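You operate a simulated robot arm through the tools that you are given. There is no shell and no other tool.

You run a simulated robot arm. Do the job below in one go: nothing can be reset, and whatever is moved stays where it is left.

JOB
Seat the bobbin from the creel arm at the red place and stow the arm.
Fine: once seated, set its brake to the card; lift the red pin to swing, drop it after.

It is judged by the outcome, as a careful person would: the job done as asked, and still so three seconds after it is handed in. It fails if anything else is knocked over, pushed out of place, dropped, spilled or broken.

ROBOT AND FRAMES
A 6-joint arm with a two-finger parallel gripper, fixed in place. Base frame: the origin is at the foot of the arm, x ahead of it, y to its left, z up. Lengths are in m, angles in rad, forces in N, time in s.
With the tool pointing down near the work surface it reaches from about 0.2 to 0.64 m from the base axis. Its first joint turns from -1.152 to 1.152 rad. Payload 2.7 kg.
Tool frame: the origin (TCP) lies between the finger pads and is the grasp point; the fingertips stand 0.023 m ahead of it; z points along the fingers, y is the line along which they close. Largest opening 0.094 m; finger width 0.038, thickness 0.01; the body of the gripper, 0.054 by 0.096 m, starts 0.039 m behind the TCP.
Orientation is told as [roll, pitch, yaw] about the base's x, y, z axes, in that order, counted from this pose: with the fingers straight down and closing along the base's y, the tool's x points along the base's -x, its y along +y and its z along -z.

CONTROLS
- The arm moves only by the tool step_arm. Its argument "steps" is a list of rows, each an object (a shift or turn left out is 0, a gripper value left out holds the last) with "turn": the turn, a rotation vector about the tool's x, y, z in units of 180 degrees (1.0 is 180 degrees), a list of three; "dp": the shift along the tool's x, y, z in units of 150 mm (1.0 is 150 mm), a list of three; "hand": the finger opening in m, from 0 to 0.094. In form: [{"turn": [rx, ry, rz], "dp": [tx, ty, tz], "hand": hand}, ...]. A call has 1 to 20 rows; each row is the pose to reach, as a shift and turn from the pose commanded when the call began, along the tool's axes at that moment. A call with a number of a shift or a turn outside -1 to 1 is refused whole. Rows are played at 5 a second. More than 0.05 m and 0.15 rad between two rows, or a gripper value outside its range, and nothing of the call is played. Where a pose cannot be reached the arm comes as near as it can. A force on the tool above 90 N (or 10 N above the force at the start of the call, whichever is more), or a blocked arm, ends the call early, and 0.2 s more pass. The fingers move at their own pace (about 0.045 m/s each) and stop on an object; they squeeze with about 40 N. The grip force told is the motor's: it shows also when the fingers shut on nothing. Time passes only in rows, and 0.2 s behind the last, so rows that repeat a pose let the fingers close. It gives the time, the measured TCP pose, the force on the tool (base axes), the opening and the grip force at its end, in the units of the frame above (readings bear some noise), with the torque about the TCP (base axes, N m) and any sound that the robot's microphone picked up.
- Cameras (640 x 400 px; columns grow to the right, rows downward): "scene" is fixed at [0.0673, -0.4544, 1.3951]; the picture's right is [0.66, -0.75, 0.00], its down [-0.58, -0.50, -0.64] and it looks along [0.48, 0.42, -0.77] (base axes); focal length 214 px, centre (320, 200). "wrist" rides on the gripper at [0.087, 0.016, -0.074] in the tool frame; the picture's right is [-0.18, 0.98, 0.00], its down [-0.58, -0.11, -0.81] and it looks along [-0.79, -0.15, 0.59] (tool axes); focal length 243 px, centre (320, 200). There is no depth. A picture from a camera that has moved, and an enlarged one, comes with that camera's place and axes in the base frame and with its lens. The place of the scene camera against the robot may be out by one fixed shift of up to 0.025 m in any direction.
- snapshot(camera): a new picture of that camera. The clock stands still meanwhile.
- close_up(camera, box): a new picture of the part [left, top, right, bottom] of that camera's present view, enlarged. The clock stands still meanwhile.
- sign_off(): hands the job in; it is judged then, once.

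Nothing tells you positions but the pictures and the camera data. Unless the task says otherwise, let go and move clear before handing in.

The tools are called after "Emit:" as a command line: name --argument value ..., lists and objects as JSON in quotes. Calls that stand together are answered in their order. step_arm: Moves the arm, as the interface text tells. Its arguments: {"type":"object","properties":{"steps":{"type":"array"}},"required":["steps"]} The other tools are called the same way: snapshot (camera) takes a picture; close_up (camera, box) takes an enlarged picture of a part of a camera's view; sign_off () hands the job in.

At the start:

```text
time: 0.0
tool_pos: [0.4713, 0.0898, 1.1761]
ee_rot: [0.0, 0.001, 0.001]
force: [-0.4, 0.1, 0.5]
moment: [0.02, 0.01, -0.01]
finger_gap: 0.0942
grip_force: 0.1
```

scene: 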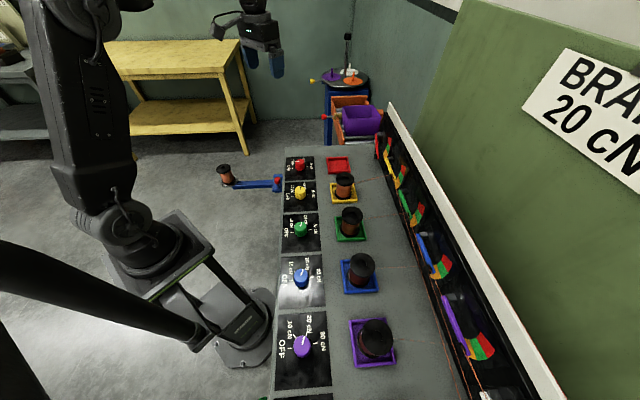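
wrist: 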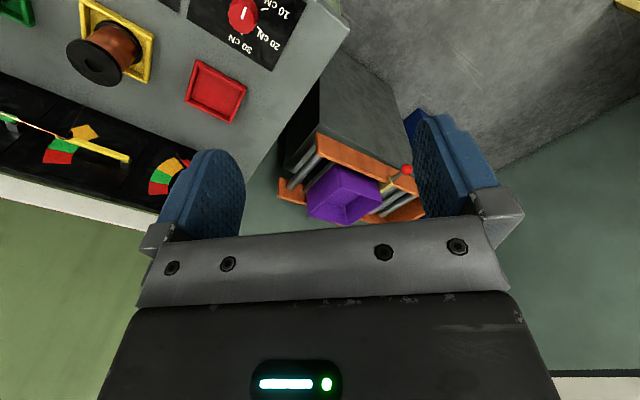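

I see a bench with five colour-coded stations (knob plus seat), a blue creel arm holding a bobbin with a red pin near its hinge, and a card reading "BRA... 20 cN". I'll look closer at each before moving.

Emit:
close_up --camera "scene" --box '[200, 130, 380, 242]'

Emit:
close_up --camera "scene" --box '[480, 0, 640, 200]'

Emit:
close_up --camera "scene" --box '[270, 145, 370, 208]'

Emit:
close_up --camera "scene" --box '[205, 155, 295, 211]'

Emit:
close_up --camera "wrist" --box '[60, 0, 360, 188]'

```text
3.56 times, centred on (290, 186) of scene
camera zoom: at [0.0673, -0.4544, 1.3951], right [0.66, -0.75, 0.0], down [-0.58, -0.5, -0.64], along [0.48, 0.42, -0.77], focal length 763 px, centre (427, 250)
```

zoom: 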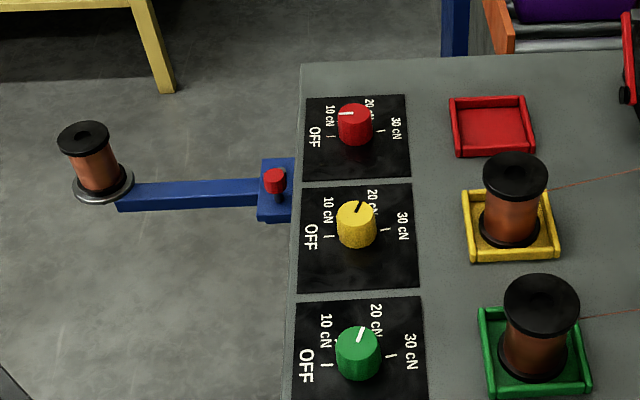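

```text
2.00 times, centred on (560, 100) of scene
camera zoom: at [0.0673, -0.4544, 1.3951], right [0.66, -0.75, 0.0], down [-0.58, -0.5, -0.64], along [0.48, 0.42, -0.77], focal length 429 px, centre (-160, 400)
```

zoom: 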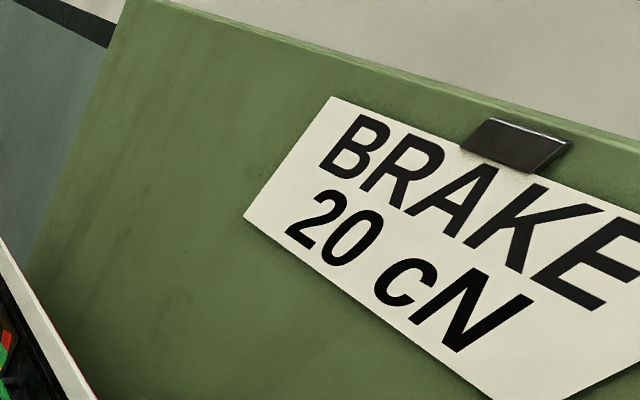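

```text
6.35 times, centred on (320, 176) of scene
camera zoom: at [0.0673, -0.4544, 1.3951], right [0.66, -0.75, 0.0], down [-0.58, -0.5, -0.64], along [0.48, 0.42, -0.77], focal length 1362 px, centre (320, 349)
```

zoom: 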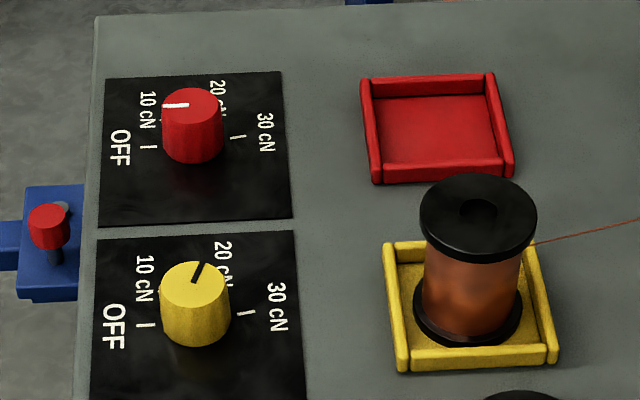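

```text
7.11 times, centred on (250, 183) of scene
camera zoom: at [0.0673, -0.4544, 1.3951], right [0.66, -0.75, 0.0], down [-0.58, -0.5, -0.64], along [0.48, 0.42, -0.77], focal length 1525 px, centre (818, 321)
```

zoom: 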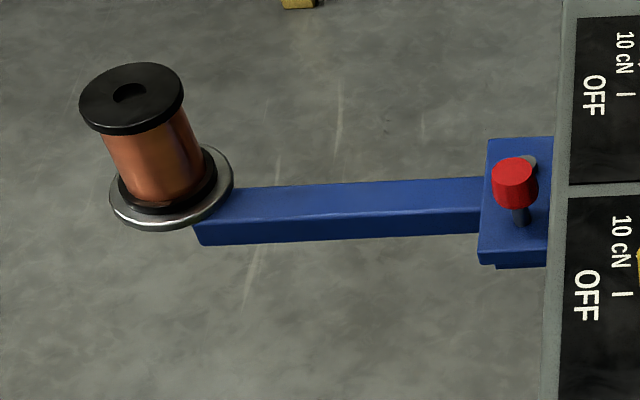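

```text
2.13 times, centred on (210, 94) of wrist
camera zoom: at [0.3853, 0.1075, 1.2495], right [0.18, 0.98, 0.0], down [0.58, -0.11, 0.81], along [0.79, -0.15, -0.59], focal length 516 px, centre (554, 426)
```

zoom: 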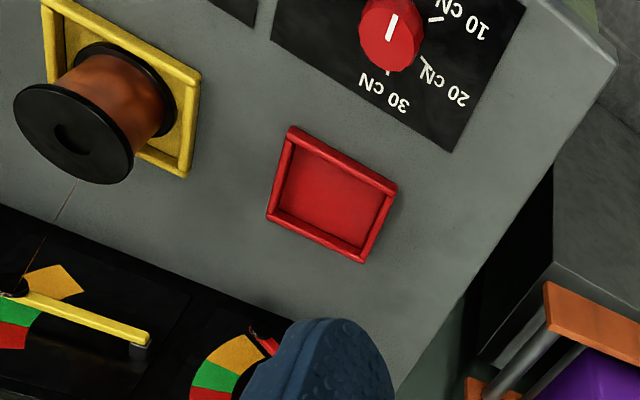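

The bench runs diagonally, with the red seat empty at roughly (0.57, -0.105, 0.86) and the creel arm hinge near (0.37, 0.01). The bobbin is near (0.25, 0.12). I'll stay high and tilt the wrist camera down to look over the creel arm, hinge and red station.

Emit:
step_arm --steps '[{"turn": [0, 0.0278, 0], "dp": [0.1667, -0.033, 0.05]}, {"turn": [0, 0.0556, 0], "dp": [0.3333, -0.067, 0.1]}, {"turn": [0, 0.0833, 0], "dp": [0.5, -0.1, 0.15]}, {"turn": [0, 0.1111, 0], "dp": [0.6667, -0.133, 0.2]}, {"turn": [0, 0.1389, 0], "dp": [0.8333, -0.167, 0.25]}, {"turn": [0, 0.1667, 0], "dp": [1.0, -0.2, 0.3]}, {"turn": [0, 0.1667, 0], "dp": [1.0, -0.2, 0.3]}]'

Emit:
snapshot --camera "wrist"

Emit:
snapshot --camera "scene"

```text
time: 1.6
tool_pos: [0.3204, 0.0614, 1.1287]
ee_rot: [0.002, 0.523, 0.003]
force: [-0.4, -1.3, 0.1]
moment: [0.02, 0.0, 0.0]
finger_gap: 0.094
grip_force: 0.0
```

```text
taken
camera wrist: at [0.2837, 0.078, 1.2356], right [0.16, 0.98, -0.09], down [0.91, -0.11, 0.41], along [0.39, -0.15, -0.91], focal length 243 px, centre (320, 200)
```

wrist: 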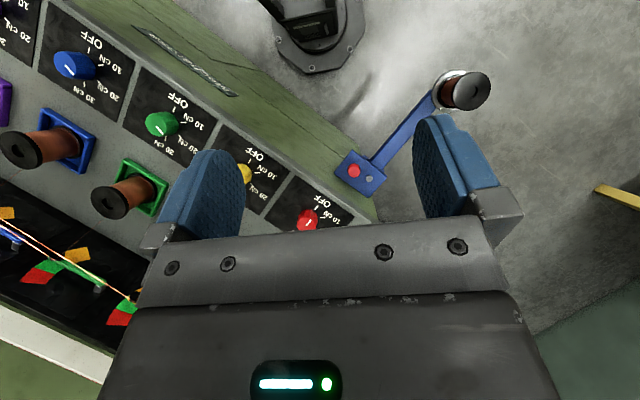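

```text
taken
```

scene: 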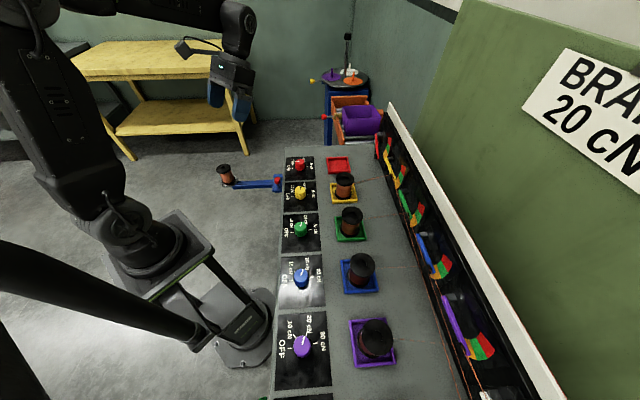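

Emit:
close_up --camera "wrist" --box '[310, 60, 510, 210]'

Emit:
close_up --camera "wrist" --box '[325, 140, 405, 200]'

Emit:
close_up --camera "wrist" --box '[110, 10, 310, 120]'

Emit:
close_up --camera "wrist" --box '[220, 130, 350, 240]'

```text
2.67 times, centred on (410, 135) of wrist
camera zoom: at [0.2837, 0.078, 1.2356], right [0.16, 0.98, -0.09], down [0.91, -0.11, 0.41], along [0.39, -0.15, -0.91], focal length 647 px, centre (80, 373)
```

zoom: 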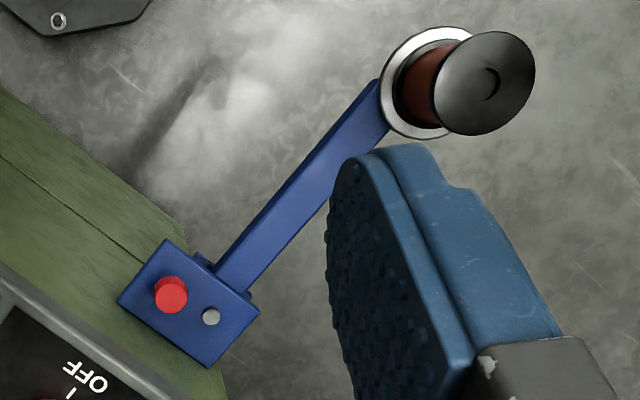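

```text
6.67 times, centred on (365, 170) of wrist
camera zoom: at [0.2837, 0.078, 1.2356], right [0.16, 0.98, -0.09], down [0.91, -0.11, 0.41], along [0.39, -0.15, -0.91], focal length 1618 px, centre (20, 400)
```

zoom: 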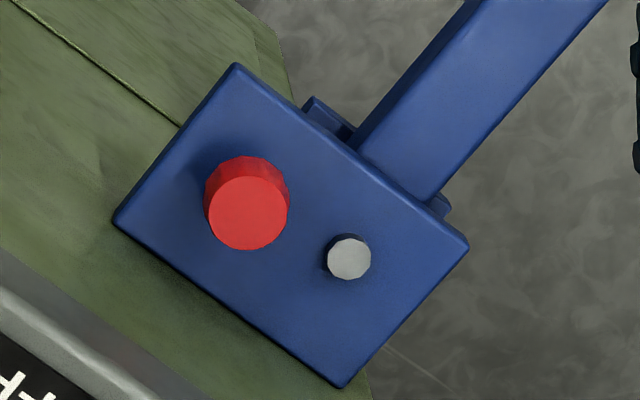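

```text
3.20 times, centred on (210, 65) of wrist
camera zoom: at [0.2837, 0.078, 1.2356], right [0.16, 0.98, -0.09], down [0.91, -0.11, 0.41], along [0.39, -0.15, -0.91], focal length 776 px, centre (672, 632)
```

zoom: 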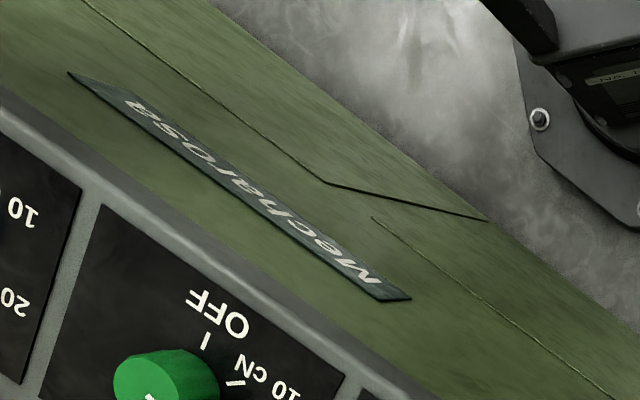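

```text
3.64 times, centred on (285, 185) of wrist
camera zoom: at [0.2837, 0.078, 1.2356], right [0.16, 0.98, -0.09], down [0.91, -0.11, 0.41], along [0.39, -0.15, -0.91], focal length 882 px, centre (447, 254)
```

zoom: 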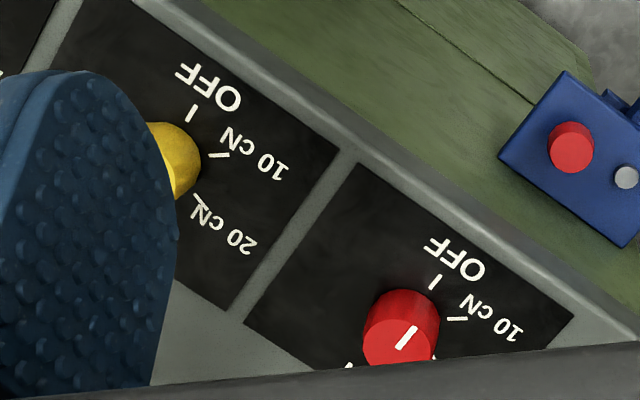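

The hinge is a blue clevis on the bench side, with a grey pivot and the red lock pin beside it. It sits lower than the bench top, so the bobbin is near (0.31, 0.27, 0.80). I'll go round to the outer side to view the hinge and bench side and find where the arm stows.

Emit:
step_arm --steps '[{"turn": [0, -0.0278, 0], "dp": [-0.0445, 0.133, 0.077]}, {"turn": [0, -0.0556, 0], "dp": [-0.089, 0.267, 0.154]}, {"turn": [0, -0.0833, 0], "dp": [-0.1335, 0.4, 0.231]}, {"turn": [0, -0.1111, 0], "dp": [-0.178, 0.533, 0.308]}, {"turn": [0, -0.1389, 0], "dp": [-0.2225, 0.667, 0.385]}, {"turn": [0, -0.1667, 0], "dp": [-0.267, 0.8, 0.462]}, {"turn": [0, -0.1667, 0], "dp": [-0.267, 0.8, 0.462]}]'

```text
time: 3.2
tool_pos: [0.3215, 0.1852, 1.052]
ee_rot: [0.003, -0.001, 0.003]
force: [-0.5, 0.6, 0.1]
moment: [0.03, 0.01, 0.03]
finger_gap: 0.0943
grip_force: 0.0
```

The tool is upright again at (0.32, 0.185, 1.05). Next I turn the view toward the bench side and lower it moderately, keeping well above the bobbin.

Emit:
step_arm --steps '[{"turn": [0, 0, 0.04], "dp": [-0.005, 0.09, 0.16]}, {"turn": [0, 0, 0.08], "dp": [-0.01, 0.18, 0.32]}, {"turn": [0, 0, 0.12], "dp": [-0.015, 0.27, 0.48]}, {"turn": [0, 0, 0.16], "dp": [-0.02, 0.36, 0.64]}, {"turn": [0, 0, 0.2], "dp": [-0.027, 0.453, 0.8]}, {"turn": [0, 0, 0.2], "dp": [-0.027, 0.453, 0.8]}]'

Emit:
snapshot --camera "wrist"

Emit:
snapshot --camera "scene"

```text
time: 4.6
tool_pos: [0.3265, 0.2521, 0.9295]
ee_rot: [0.001, 0.0, -0.628]
force: [-0.8, -0.3, 0.1]
moment: [-0.02, 0.01, -0.03]
finger_gap: 0.0939
grip_force: 0.1
```

```text
taken
camera wrist: at [0.2676, 0.3158, 1.0034], right [0.73, 0.69, 0.0], down [0.41, -0.43, 0.81], along [0.55, -0.59, -0.59], focal length 243 px, centre (320, 200)
```

wrist: 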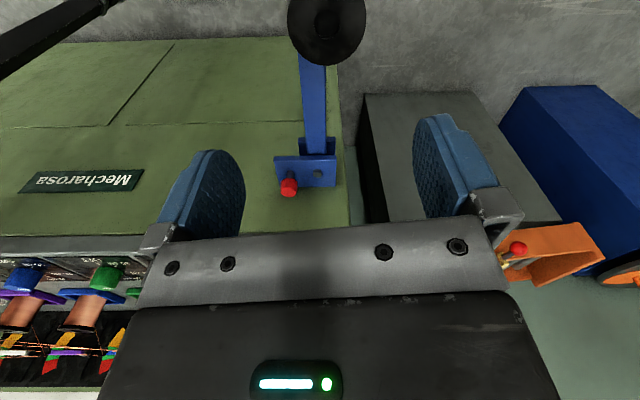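

```text
taken
```

scene: 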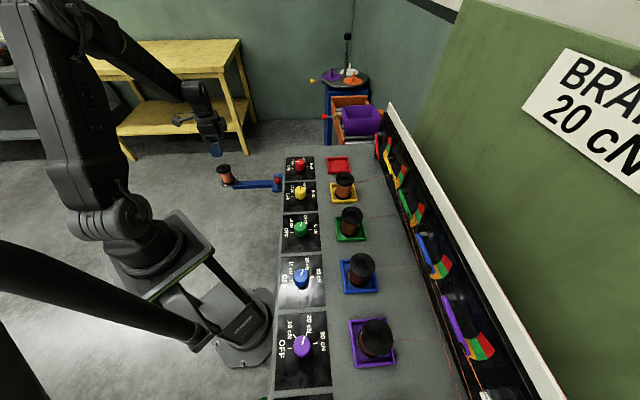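

Emit:
close_up --camera "wrist" --box '[240, 120, 360, 210]'

Emit:
close_up --camera "wrist" --box '[260, 0, 400, 100]'

Emit:
close_up --camera "wrist" --box '[0, 30, 350, 240]'

```text
4.44 times, centred on (300, 165) of wrist
camera zoom: at [0.2676, 0.3158, 1.0034], right [0.73, 0.69, 0.0], down [0.41, -0.43, 0.81], along [0.55, -0.59, -0.59], focal length 1078 px, centre (409, 356)
```

zoom: 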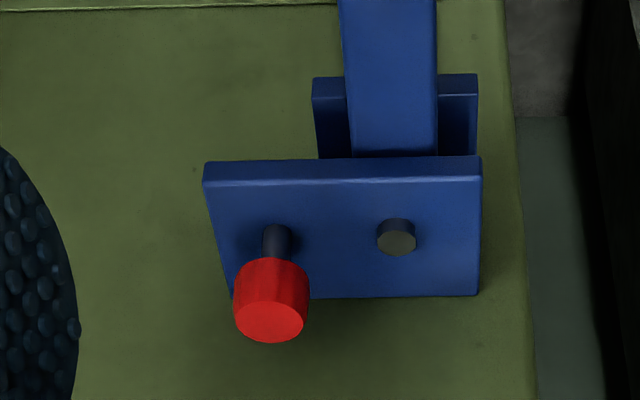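

```text
4.00 times, centred on (330, 50) of wrist
camera zoom: at [0.2676, 0.3158, 1.0034], right [0.73, 0.69, 0.0], down [0.41, -0.43, 0.81], along [0.55, -0.59, -0.59], focal length 970 px, centre (280, 800)
```

zoom: 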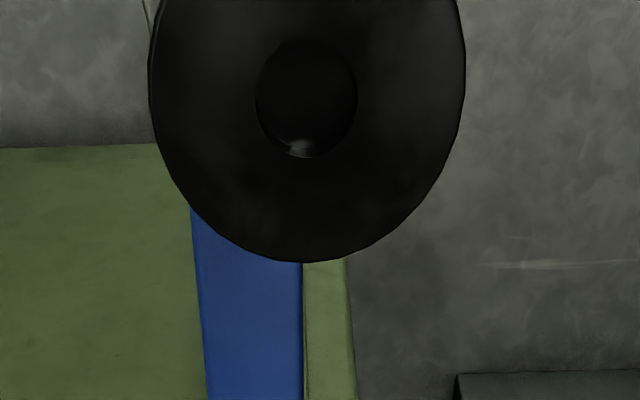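

```text
1.83 times, centred on (175, 135) of wrist
camera zoom: at [0.2676, 0.3158, 1.0034], right [0.73, 0.69, 0.0], down [0.41, -0.43, 0.81], along [0.55, -0.59, -0.59], focal length 444 px, centre (585, 319)
```

zoom: 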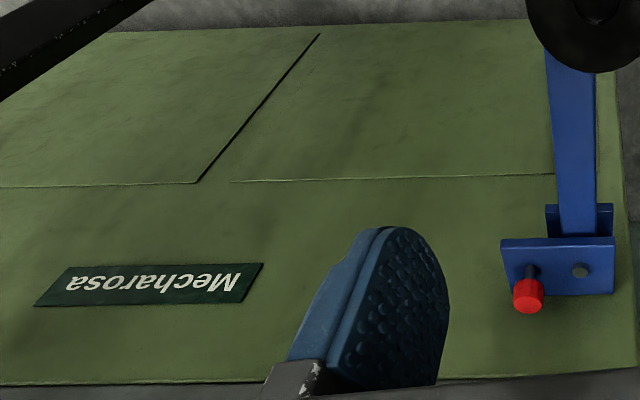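

The top plate with the pin is fixed to the bench side, and the arm hinges on the grey pivot. The bench face runs away to the pin side, so the arm should stow folded back along that face. The bobbin top is about (0.315, 0.273, 0.80) and 56 mm across. I'll turn the gripper so the fingers close across the bench's length direction and hover above the bobbin.

Emit:
step_arm --steps '[{"turn": [0, 0, -0.0439], "dp": [0.0145, 0.0075, 0.0]}, {"turn": [0, 0, -0.0878], "dp": [0.029, 0.015, 0.0]}, {"turn": [0, 0, -0.1317], "dp": [0.0435, 0.0225, 0.0]}, {"turn": [0, 0, -0.1756], "dp": [0.058, 0.03, 0.0]}, {"turn": [0, 0, -0.2195], "dp": [0.0725, 0.0375, 0.05]}, {"turn": [0, 0, -0.2634], "dp": [0.087, 0.045, 0.1]}, {"turn": [0, 0, -0.3073], "dp": [0.1015, 0.0525, 0.15]}, {"turn": [0, 0, -0.3512], "dp": [0.116, 0.06, 0.2]}, {"turn": [0, 0, -0.3951], "dp": [0.1305, 0.0675, 0.2]}, {"turn": [0, 0, -0.439], "dp": [0.145, 0.075, 0.2]}, {"turn": [0, 0, -0.439], "dp": [0.145, 0.075, 0.2]}]'

Emit:
snapshot --camera "wrist"

Emit:
snapshot --camera "scene"

```text
time: 7.0
tool_pos: [0.3128, 0.2721, 0.9]
ee_rot: [-0.001, -0.001, 0.756]
force: [-0.1, -0.1, -0.5]
moment: [0.02, 0.01, 0.01]
finger_gap: 0.0939
grip_force: 0.1
```

```text
taken
camera wrist: at [0.24, 0.2238, 0.9737], right [-0.54, 0.84, 0.0], down [0.5, 0.32, 0.81], along [0.68, 0.43, -0.59], focal length 243 px, centre (320, 200)
```

wrist: 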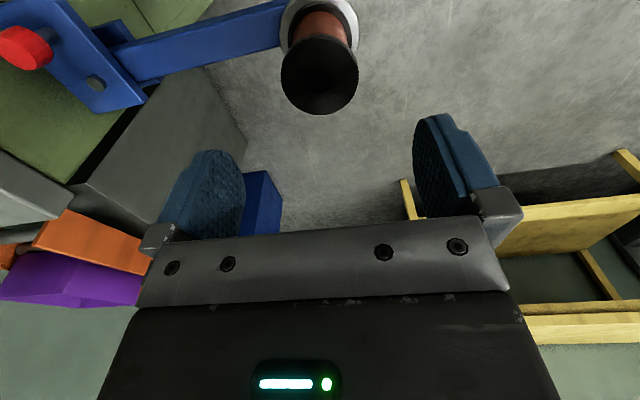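

```text
taken
```

scene: 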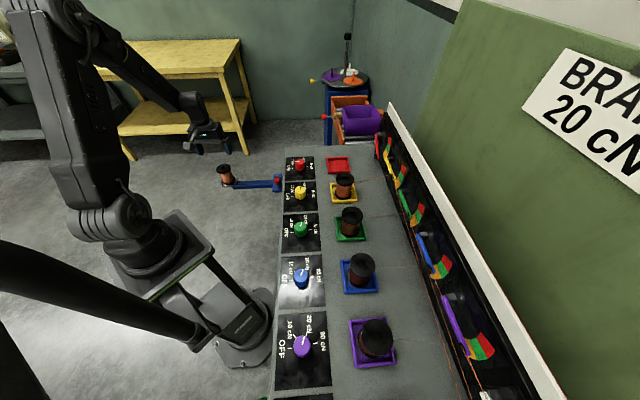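

Emit:
close_up --camera "wrist" --box '[240, 0, 400, 120]'

Emit:
close_up --camera "scene" --box '[180, 115, 300, 195]'

Emit:
close_up --camera "wrist" --box '[0, 0, 160, 120]'

```text
3.33 times, centred on (320, 60) of wrist
camera zoom: at [0.24, 0.2238, 0.9737], right [-0.54, 0.84, 0.0], down [0.5, 0.32, 0.81], along [0.68, 0.43, -0.59], focal length 809 px, centre (320, 667)
```

zoom: 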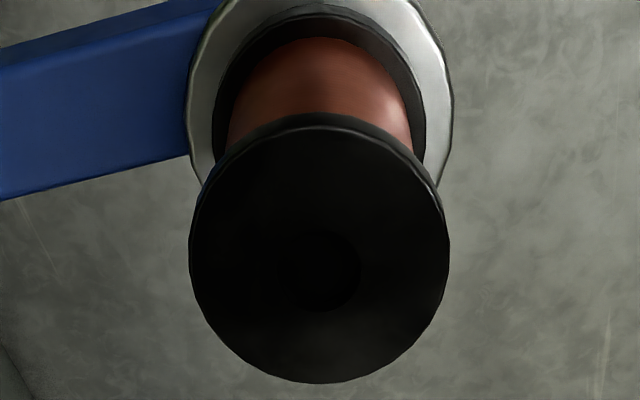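

```text
5.00 times, centred on (240, 155) of scene
camera zoom: at [0.0673, -0.4544, 1.3951], right [0.66, -0.75, 0.0], down [-0.58, -0.5, -0.64], along [0.48, 0.42, -0.77], focal length 1072 px, centre (720, 425)
```

zoom: 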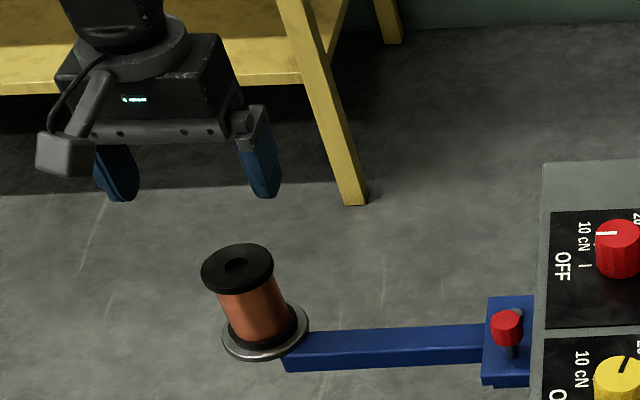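

```text
3.33 times, centred on (80, 60) of wrist
camera zoom: at [0.24, 0.2238, 0.9737], right [-0.54, 0.84, 0.0], down [0.5, 0.32, 0.81], along [0.68, 0.43, -0.59], focal length 809 px, centre (1120, 667)
```

zoom: 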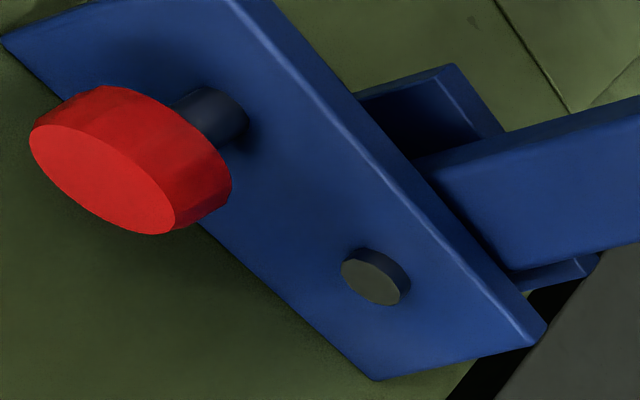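

The bobbin is centred under the gripper to within about a millimetre. I'll lower straight down until the fingers straddle the top flange.

Emit:
step_arm --steps '[{"dp": [0, 0, 0.18], "hand": 0.094}, {"dp": [0, 0, 0.36]}, {"dp": [0, 0, 0.54]}, {"dp": [0, 0, 0.64]}, {"dp": [0, 0, 0.72]}, {"dp": [0, 0, 0.72]}]'

Emit:
snapshot --camera "wrist"

Emit:
close_up --camera "scene" --box '[180, 135, 300, 210]'

```text
time: 8.4
tool_pos: [0.3153, 0.2697, 0.7935]
ee_rot: [0.0, -0.002, 0.753]
force: [-0.3, -0.3, -0.2]
moment: [0.03, 0.0, 0.0]
finger_gap: 0.0936
grip_force: 0.0
```

```text
taken
camera wrist: at [0.241, 0.2223, 0.8668], right [-0.54, 0.84, 0.0], down [0.5, 0.32, 0.81], along [0.68, 0.43, -0.59], focal length 243 px, centre (320, 200)
```

wrist: 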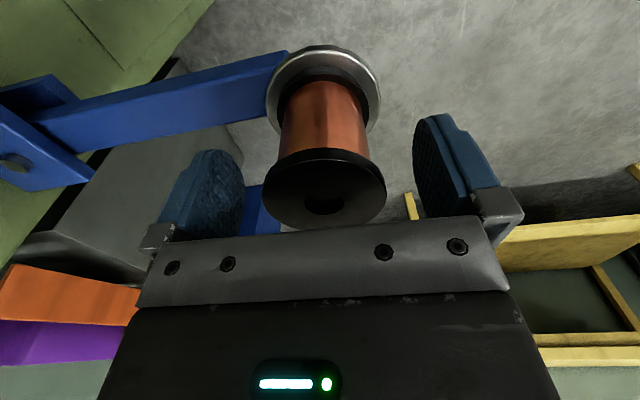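

```text
5.33 times, centred on (240, 172) of scene
camera zoom: at [0.0673, -0.4544, 1.3951], right [0.66, -0.75, 0.0], down [-0.58, -0.5, -0.64], along [0.48, 0.42, -0.77], focal length 1144 px, centre (747, 347)
```

zoom: 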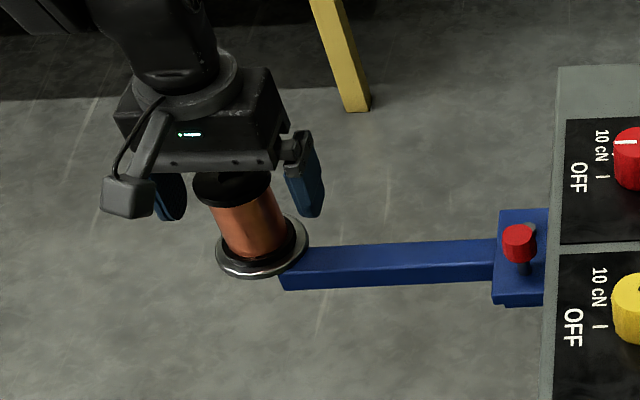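

The flange sits centred between the fingers with the tips well above the plate. I'll close on it.

Emit:
step_arm --steps '[{"hand": 0.04}, {"hand": 0.04}, {"hand": 0.04}, {"hand": 0.04}, {"hand": 0.04}, {"hand": 0.04}]'

Emit:
snapshot --camera "wrist"

```text
time: 9.8
tool_pos: [0.3147, 0.2698, 0.794]
ee_rot: [0.0, -0.002, 0.753]
force: [0.0, 0.2, 0.1]
moment: [0.01, 0.03, 0.03]
finger_gap: 0.0541
grip_force: 39.7
```

```text
taken
camera wrist: at [0.241, 0.2222, 0.8669], right [-0.54, 0.84, 0.0], down [0.5, 0.32, 0.81], along [0.68, 0.43, -0.59], focal length 243 px, centre (320, 200)
```

wrist: 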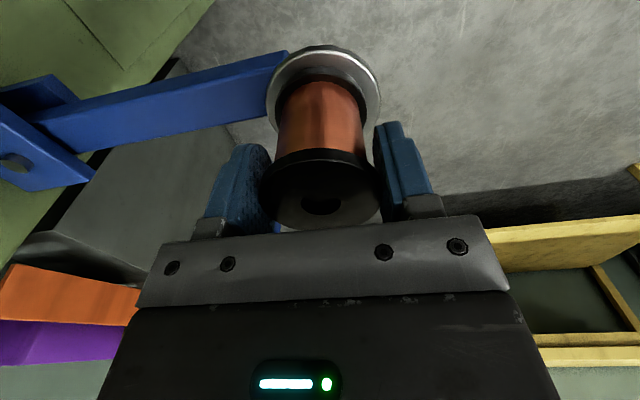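

Gripped at 54 mm with full force. I'll lift straight up slowly and check that the bobbin comes off its seat and the arm stays put.

Emit:
step_arm --steps '[{"dp": [0, 0, -0.05]}, {"dp": [0, 0, -0.1]}, {"dp": [0, 0, -0.2]}, {"dp": [0, 0, -0.3]}, {"dp": [0, 0, -0.45]}, {"dp": [0, 0, -0.6]}, {"dp": [0, 0, -0.8]}, {"dp": [0, 0, -1.0]}, {"dp": [0, 0, -1.0]}]'

Emit:
snapshot --camera "wrist"

Emit:
snapshot --camera "scene"

```text
time: 11.8
tool_pos: [0.3157, 0.2716, 0.9405]
ee_rot: [-0.001, 0.0, 0.752]
force: [-0.1, 0.6, -2.4]
moment: [0.01, 0.04, -0.01]
finger_gap: 0.054
grip_force: 40.1
```

```text
taken
camera wrist: at [0.2427, 0.2242, 1.0152], right [-0.54, 0.84, 0.0], down [0.5, 0.32, 0.81], along [0.68, 0.43, -0.59], focal length 243 px, centre (320, 200)
```

wrist: 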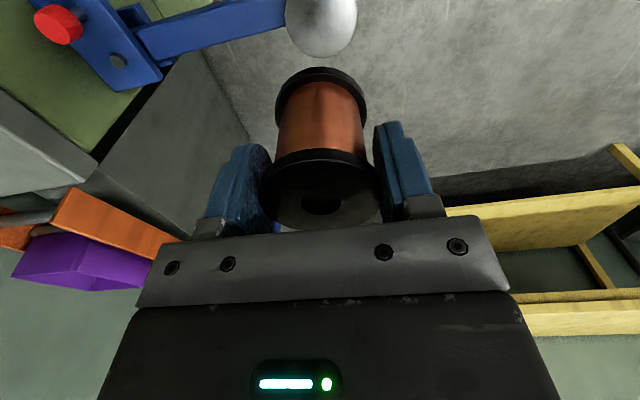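

```text
taken
```

scene: 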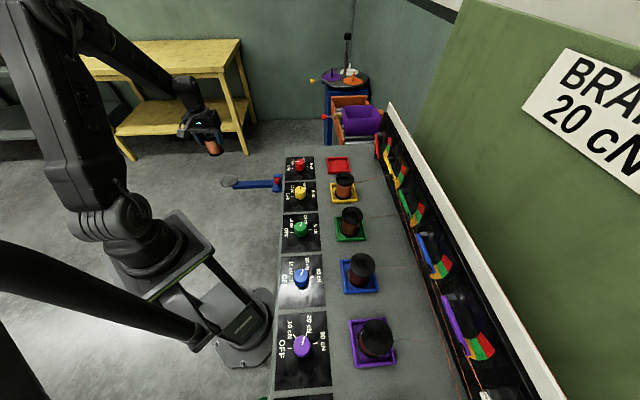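

The bobbin is free and hanging straight; the creel plate is flat with no spindle. I'll raise it well above the bench and move to a point where the wrist camera can see the red seat past the bobbin.

Emit:
step_arm --steps '[{"turn": [0, 0, 0.02], "dp": [0, 0, -0.15]}, {"turn": [0, 0, 0.05], "dp": [0, 0, -0.35]}, {"turn": [0, 0, 0.08], "dp": [0, 0, -0.55]}, {"turn": [0, 0, 0.11], "dp": [-0.003, -0.08, -0.72]}, {"turn": [0, 0, 0.14], "dp": [-0.006, -0.17, -0.85]}, {"turn": [0, 0, 0.17], "dp": [-0.009, -0.27, -0.92]}, {"turn": [0, 0, 0.2], "dp": [-0.012, -0.37, -0.933]}, {"turn": [0, 0, 0.225], "dp": [-0.0156, -0.44, -0.933]}, {"turn": [0, 0, 0.2394], "dp": [-0.0156, -0.471, -0.933]}, {"turn": [0, 0, 0.2394], "dp": [-0.0156, -0.471, -0.933]}]'

Emit:
step_arm --steps '[{"dp": [-0.1, -0.1, 0]}, {"dp": [-0.25, -0.25, 0]}, {"dp": [-0.42, -0.41, 0]}, {"dp": [-0.59, -0.58, 0]}, {"dp": [-0.75, -0.74, 0]}, {"dp": [-0.85, -0.84, 0]}, {"dp": [-0.893, -0.88, 0]}, {"dp": [-0.893, -0.88, 0]}]'

Emit:
snapshot --camera "wrist"

Emit:
snapshot --camera "scene"

```text
time: 14.0
tool_pos: [0.3635, 0.2209, 1.0802]
ee_rot: [-0.001, 0.0, -0.002]
force: [0.6, -0.2, -2.9]
moment: [-0.03, 0.01, -0.02]
finger_gap: 0.0541
grip_force: 39.8
```

```text
time: 15.8
tool_pos: [0.498, 0.0911, 1.0815]
ee_rot: [-0.001, 0.0, 0.0]
force: [0.6, 0.1, -2.5]
moment: [0.0, 0.02, -0.02]
finger_gap: 0.054
grip_force: 40.4
```

```text
taken
camera wrist: at [0.413, 0.1068, 1.155], right [0.18, 0.98, 0.0], down [0.58, -0.11, 0.81], along [0.79, -0.15, -0.59], focal length 243 px, centre (320, 200)
```

wrist: 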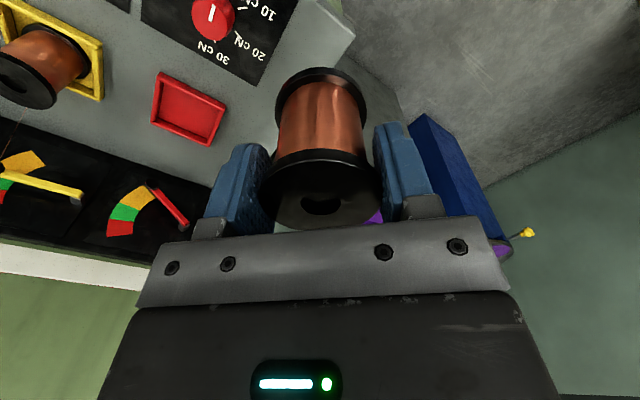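

```text
taken
```

scene: 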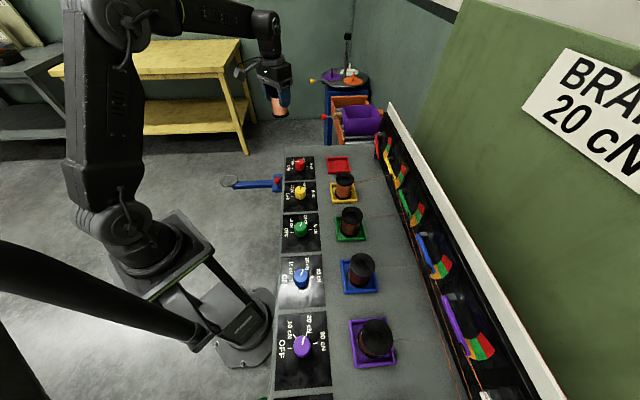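

Emit:
close_up --camera "wrist" --box '[130, 50, 250, 170]'

Emit:
close_up --camera "wrist" --box '[130, 0, 310, 100]'

```text
3.33 times, centred on (190, 110) of wrist
camera zoom: at [0.413, 0.1068, 1.155], right [0.18, 0.98, 0.0], down [0.58, -0.11, 0.81], along [0.79, -0.15, -0.59], focal length 809 px, centre (753, 500)
```

zoom: 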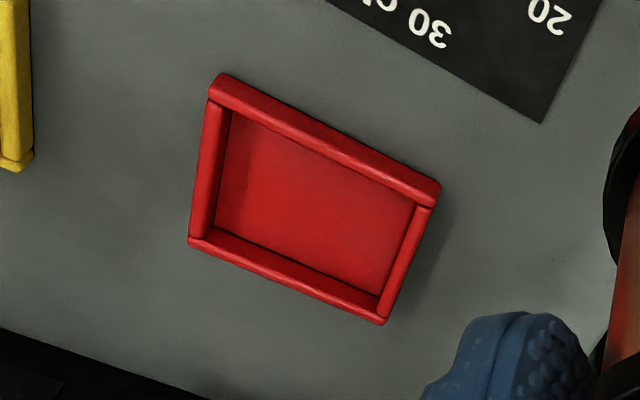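

```text
3.56 times, centred on (220, 50) of wrist
camera zoom: at [0.413, 0.1068, 1.155], right [0.18, 0.98, 0.0], down [0.58, -0.11, 0.81], along [0.79, -0.15, -0.59], focal length 863 px, centre (676, 733)
```

zoom: 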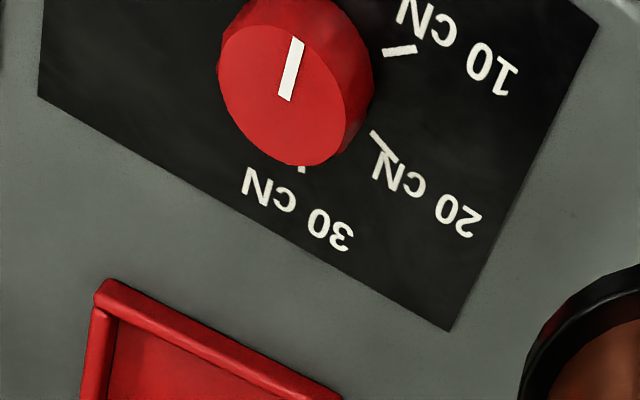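

Emit:
close_up --camera "wrist" --box '[144, 64, 234, 154]'

Emit:
close_up --camera "wrist" --box '[0, 0, 130, 120]'

Emit:
close_up --camera "wrist" --box '[180, 0, 290, 70]'

Emit:
close_up --camera "scene" --box '[310, 140, 380, 185]'

```text
4.44 times, centred on (189, 109) of wrist
camera zoom: at [0.413, 0.1068, 1.155], right [0.18, 0.98, 0.0], down [0.58, -0.11, 0.81], along [0.79, -0.15, -0.59], focal length 1078 px, centre (902, 604)
```

zoom: 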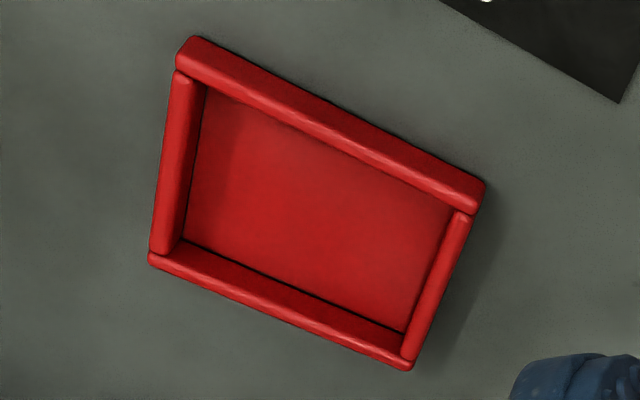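

```text
3.33 times, centred on (65, 60) of wrist
camera zoom: at [0.413, 0.1068, 1.155], right [0.18, 0.98, 0.0], down [0.58, -0.11, 0.81], along [0.79, -0.15, -0.59], focal length 809 px, centre (1170, 667)
```

zoom: 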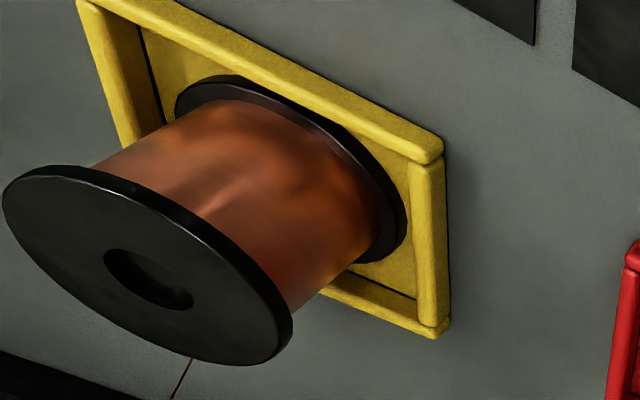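

```text
5.71 times, centred on (235, 35) of wrist
camera zoom: at [0.413, 0.1068, 1.155], right [0.18, 0.98, 0.0], down [0.58, -0.11, 0.81], along [0.79, -0.15, -0.59], focal length 1386 px, centre (806, 1143)
```

zoom: 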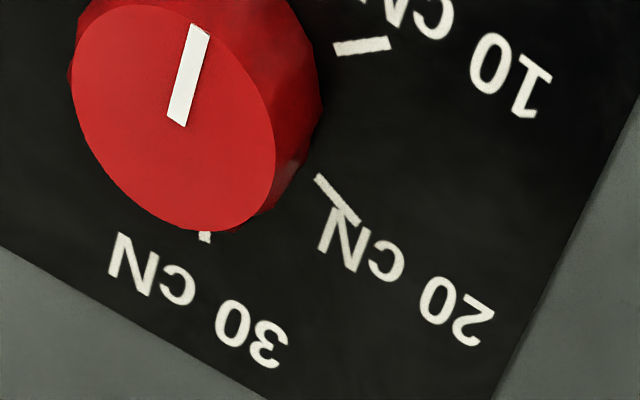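

```text
8.89 times, centred on (345, 162) of scene
camera zoom: at [0.0673, -0.4544, 1.3951], right [0.66, -0.75, 0.0], down [-0.58, -0.5, -0.64], along [0.48, 0.42, -0.77], focal length 1906 px, centre (98, 533)
```

zoom: 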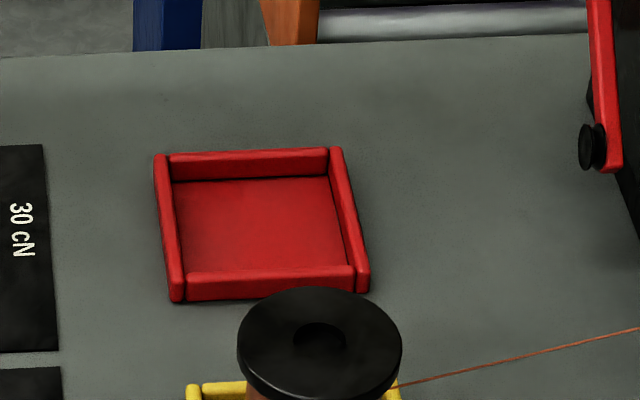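

The seat is a square tray about 83 mm outside with roughly 70 mm inside, so the 55 mm flange has a few mm of room. I'll take a second view from a different side to fix its position and height accurately before lowering.

Emit:
step_arm --steps '[{"turn": [0, 0, -0.02], "dp": [0.03, -0.06, 0.0]}, {"turn": [0, 0, -0.05], "dp": [0.08, -0.16, 0.0]}, {"turn": [0, 0, -0.085], "dp": [0.14, -0.3, 0.05]}, {"turn": [0, 0, -0.12], "dp": [0.2, -0.44, 0.1]}, {"turn": [0, 0, -0.155], "dp": [0.26, -0.57, 0.16]}, {"turn": [0, 0, -0.19], "dp": [0.32, -0.69, 0.22]}, {"turn": [0, 0, -0.22], "dp": [0.36, -0.77, 0.29]}, {"turn": [0, 0, -0.239], "dp": [0.387, -0.813, 0.34]}, {"turn": [0, 0, -0.239], "dp": [0.387, -0.813, 0.34]}]'

Emit:
snapshot --camera "wrist"

Emit:
close_up --camera "wrist" --box '[140, 60, 260, 160]'

```text
time: 17.8
tool_pos: [0.4405, -0.0324, 1.0324]
ee_rot: [-0.001, -0.001, 0.752]
force: [-0.3, 1.1, -3.1]
moment: [-0.01, -0.03, -0.02]
finger_gap: 0.0543
grip_force: 39.6
```

```text
taken
camera wrist: at [0.3667, -0.0793, 1.1055], right [-0.54, 0.84, 0.0], down [0.5, 0.32, 0.81], along [0.68, 0.43, -0.59], focal length 243 px, centre (320, 200)
```

wrist: 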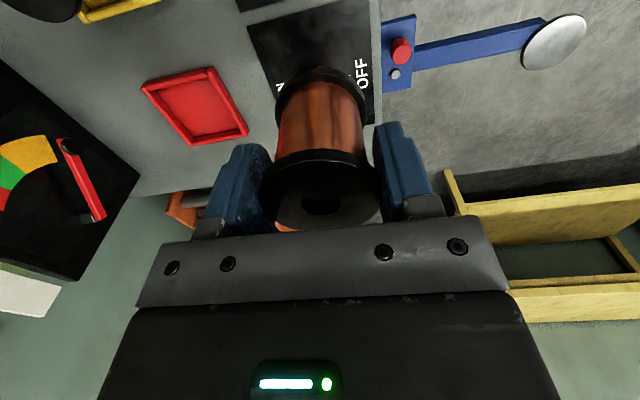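

```text
4.00 times, centred on (200, 110) of wrist
camera zoom: at [0.3667, -0.0793, 1.1055], right [-0.54, 0.84, 0.0], down [0.5, 0.32, 0.81], along [0.68, 0.43, -0.59], focal length 970 px, centre (800, 560)
```

zoom: 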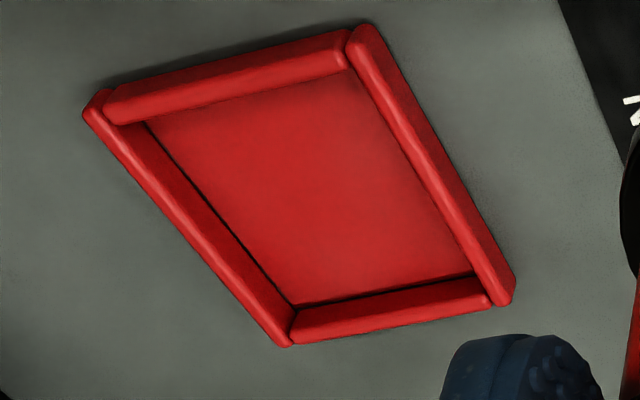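

Emit:
close_up --camera "wrist" --box '[240, 60, 400, 240]'

Emit:
close_up --camera "scene" --box '[240, 90, 380, 190]'

Emit:
close_up --camera "wrist" --box '[360, 0, 600, 120]'

```text
2.22 times, centred on (320, 150) of wrist
camera zoom: at [0.3667, -0.0793, 1.1055], right [-0.54, 0.84, 0.0], down [0.5, 0.32, 0.81], along [0.68, 0.43, -0.59], focal length 539 px, centre (320, 311)
```

zoom: 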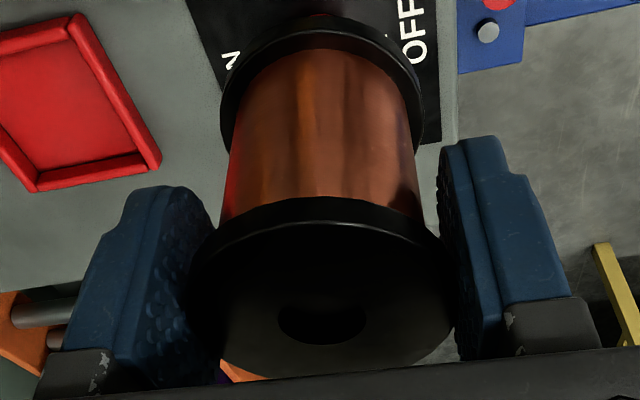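

```text
4.00 times, centred on (310, 140) of scene
camera zoom: at [0.0673, -0.4544, 1.3951], right [0.66, -0.75, 0.0], down [-0.58, -0.5, -0.64], along [0.48, 0.42, -0.77], focal length 858 px, centre (360, 440)
```

zoom: 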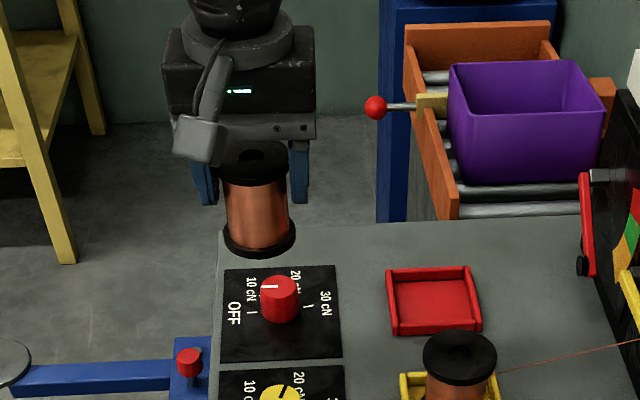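

```text
2.67 times, centred on (480, 60) of wrist
camera zoom: at [0.3667, -0.0793, 1.1055], right [-0.54, 0.84, 0.0], down [0.5, 0.32, 0.81], along [0.68, 0.43, -0.59], focal length 647 px, centre (-107, 573)
```

zoom: 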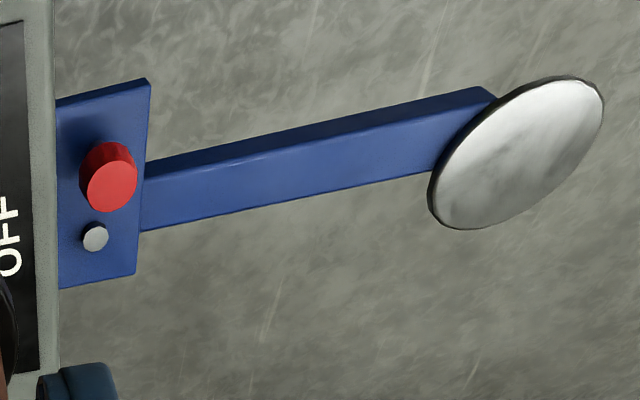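

The bobbin hangs centred in the grip, with its bottom about 60 mm below the grasp point. Two good views now agree on the red seat at (0.573, -0.104) with rim mid-height near 0.867. I'll carry it across at height and check alignment.

Emit:
step_arm --steps '[{"dp": [-0.03, -0.09, 0]}, {"dp": [-0.08, -0.25, 0]}, {"dp": [-0.145, -0.44, 0]}, {"dp": [-0.21, -0.64, 0]}, {"dp": [-0.27, -0.82, 0]}, {"dp": [-0.305, -0.93, 0]}, {"dp": [-0.313, -0.954, 0]}, {"dp": [-0.313, -0.954, 0]}]'

Emit:
snapshot --camera "wrist"

Emit:
close_up --camera "scene" --box '[290, 100, 410, 200]'

```text
time: 19.6
tool_pos: [0.57, -0.1078, 1.0297]
ee_rot: [0.0, 0.0, 0.751]
force: [-0.5, -0.8, -3.2]
moment: [0.0, -0.01, 0.01]
finger_gap: 0.0542
grip_force: 40.0
```

```text
taken
camera wrist: at [0.4976, -0.1538, 1.104], right [-0.54, 0.84, 0.0], down [0.5, 0.32, 0.81], along [0.68, 0.43, -0.59], focal length 243 px, centre (320, 200)
```

wrist: 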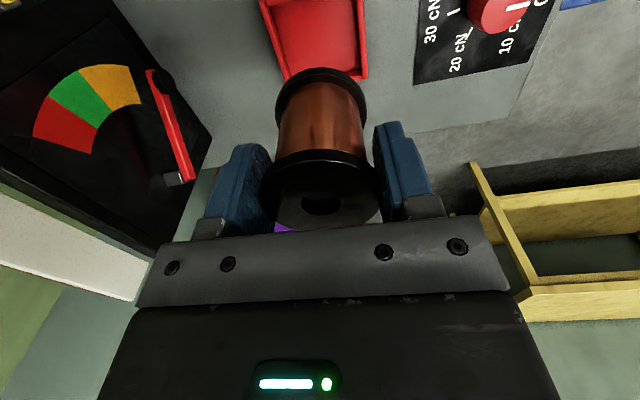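

```text
4.00 times, centred on (350, 150) of scene
camera zoom: at [0.0673, -0.4544, 1.3951], right [0.66, -0.75, 0.0], down [-0.58, -0.5, -0.64], along [0.48, 0.42, -0.77], focal length 858 px, centre (200, 400)
```

zoom: 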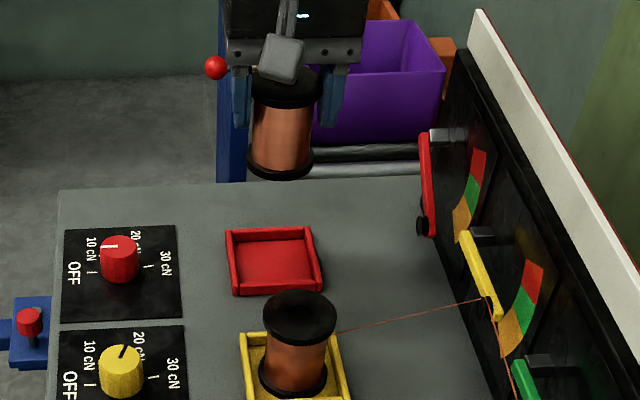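

Emit:
close_up --camera "wrist" --box '[230, 0, 400, 100]'

```text
3.76 times, centred on (315, 50) of wrist
camera zoom: at [0.4976, -0.1538, 1.104], right [-0.54, 0.84, 0.0], down [0.5, 0.32, 0.81], along [0.68, 0.43, -0.59], focal length 913 px, centre (339, 765)
```

zoom: 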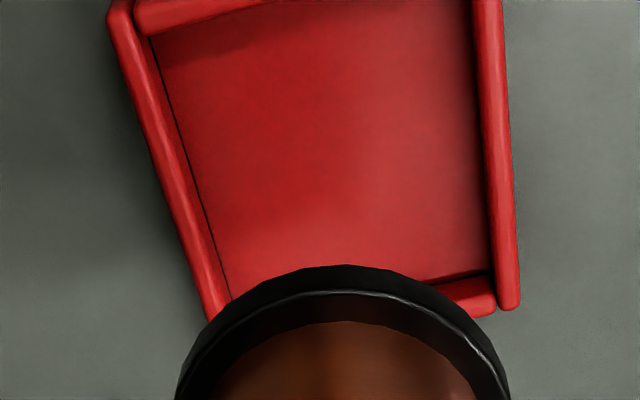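

The tray outline is centred under the bobbin to about 1 mm. I'll lower to just above the rim and look again.

Emit:
step_arm --steps '[{"dp": [0, 0, 0.1]}, {"dp": [0, 0, 0.22]}, {"dp": [0, 0, 0.34]}, {"dp": [0, 0, 0.44]}, {"dp": [0, 0, 0.52]}, {"dp": [0, 0, 0.58]}, {"dp": [0, 0, 0.6]}, {"dp": [0, 0, 0.6]}]'

Emit:
close_up --camera "wrist" --box '[230, 20, 410, 140]'

Emit:
close_up --camera "scene" --box '[300, 120, 390, 190]'

```text
time: 21.4
tool_pos: [0.5733, -0.1049, 0.9401]
ee_rot: [0.0, -0.002, 0.752]
force: [0.4, 0.5, -3.1]
moment: [-0.01, 0.02, 0.01]
finger_gap: 0.0543
grip_force: 40.0
```

```text
3.33 times, centred on (320, 80) of wrist
camera zoom: at [0.4994, -0.1529, 1.0148], right [-0.54, 0.84, 0.0], down [0.5, 0.32, 0.81], along [0.68, 0.43, -0.59], focal length 809 px, centre (320, 600)
```

zoom: 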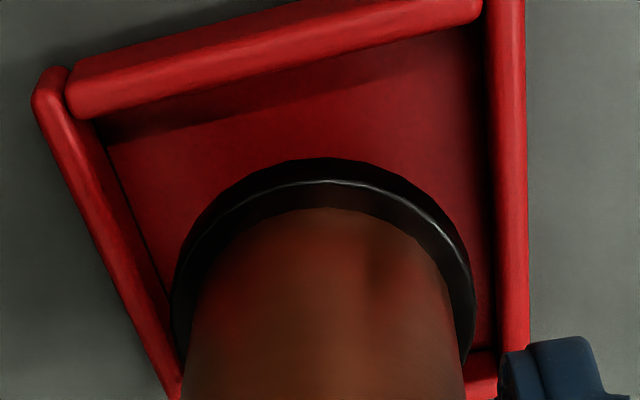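

```text
5.71 times, centred on (345, 155) of scene
camera zoom: at [0.0673, -0.4544, 1.3951], right [0.66, -0.75, 0.0], down [-0.58, -0.5, -0.64], along [0.48, 0.42, -0.77], focal length 1226 px, centre (177, 457)
```

zoom: 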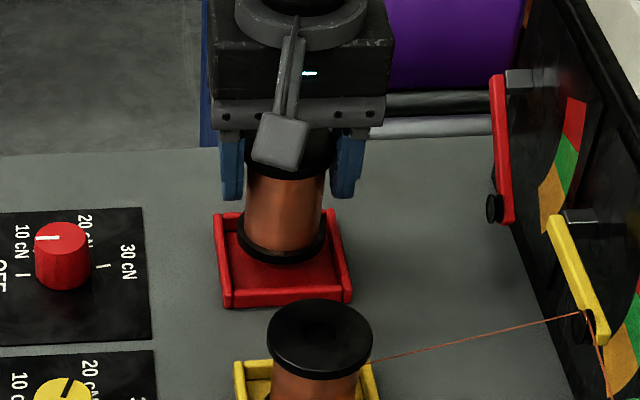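

The bobbin is just above the tray and inside the rim all round. I'll ease it down in small steps, watching the force.

Emit:
step_arm --steps '[{"dp": [0, 0, 0.02]}, {"dp": [0, 0, 0.04]}, {"dp": [0, 0, 0.06]}, {"dp": [0, 0, 0.06]}]'

```text
time: 22.4
tool_pos: [0.5723, -0.1053, 0.9325]
ee_rot: [0.001, -0.001, 0.75]
force: [0.0, 0.3, -2.2]
moment: [-0.01, 0.02, 0.02]
finger_gap: 0.0542
grip_force: 40.1
```

Emit:
step_arm --steps '[{"dp": [0, 0, 0.01]}, {"dp": [0, 0, 0.02]}, {"dp": [0, 0, 0.02]}]'

Emit:
close_up --camera "wrist" --box '[230, 20, 410, 140]'

Emit:
close_up --camera "scene" --box '[300, 130, 390, 190]'

```text
time: 23.2
tool_pos: [0.5721, -0.1053, 0.9293]
ee_rot: [0.0, -0.003, 0.749]
force: [0.6, -0.6, -2.6]
moment: [-0.05, 0.04, 0.0]
finger_gap: 0.0543
grip_force: 39.8
```

```text
3.33 times, centred on (320, 80) of wrist
camera zoom: at [0.4988, -0.1522, 1.0038], right [-0.54, 0.84, 0.0], down [0.5, 0.32, 0.81], along [0.68, 0.43, -0.59], focal length 809 px, centre (320, 600)
```

zoom: 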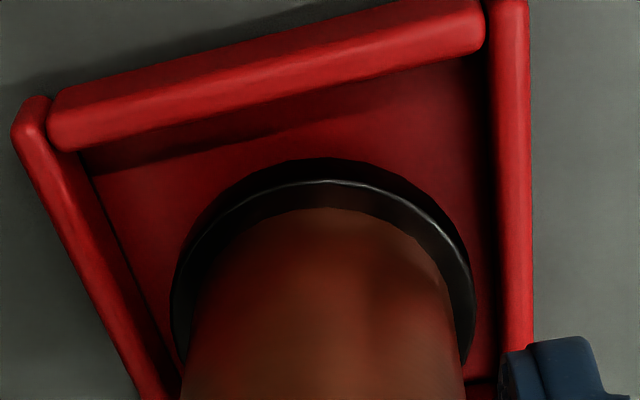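

```text
6.67 times, centred on (345, 160) of scene
camera zoom: at [0.0673, -0.4544, 1.3951], right [0.66, -0.75, 0.0], down [-0.58, -0.5, -0.64], along [0.48, 0.42, -0.77], focal length 1430 px, centre (153, 467)
```

zoom: 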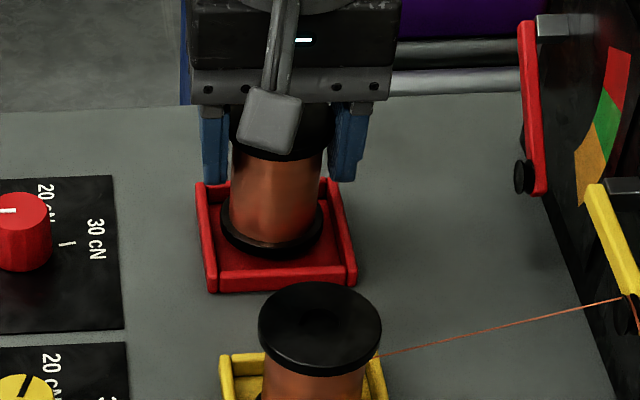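

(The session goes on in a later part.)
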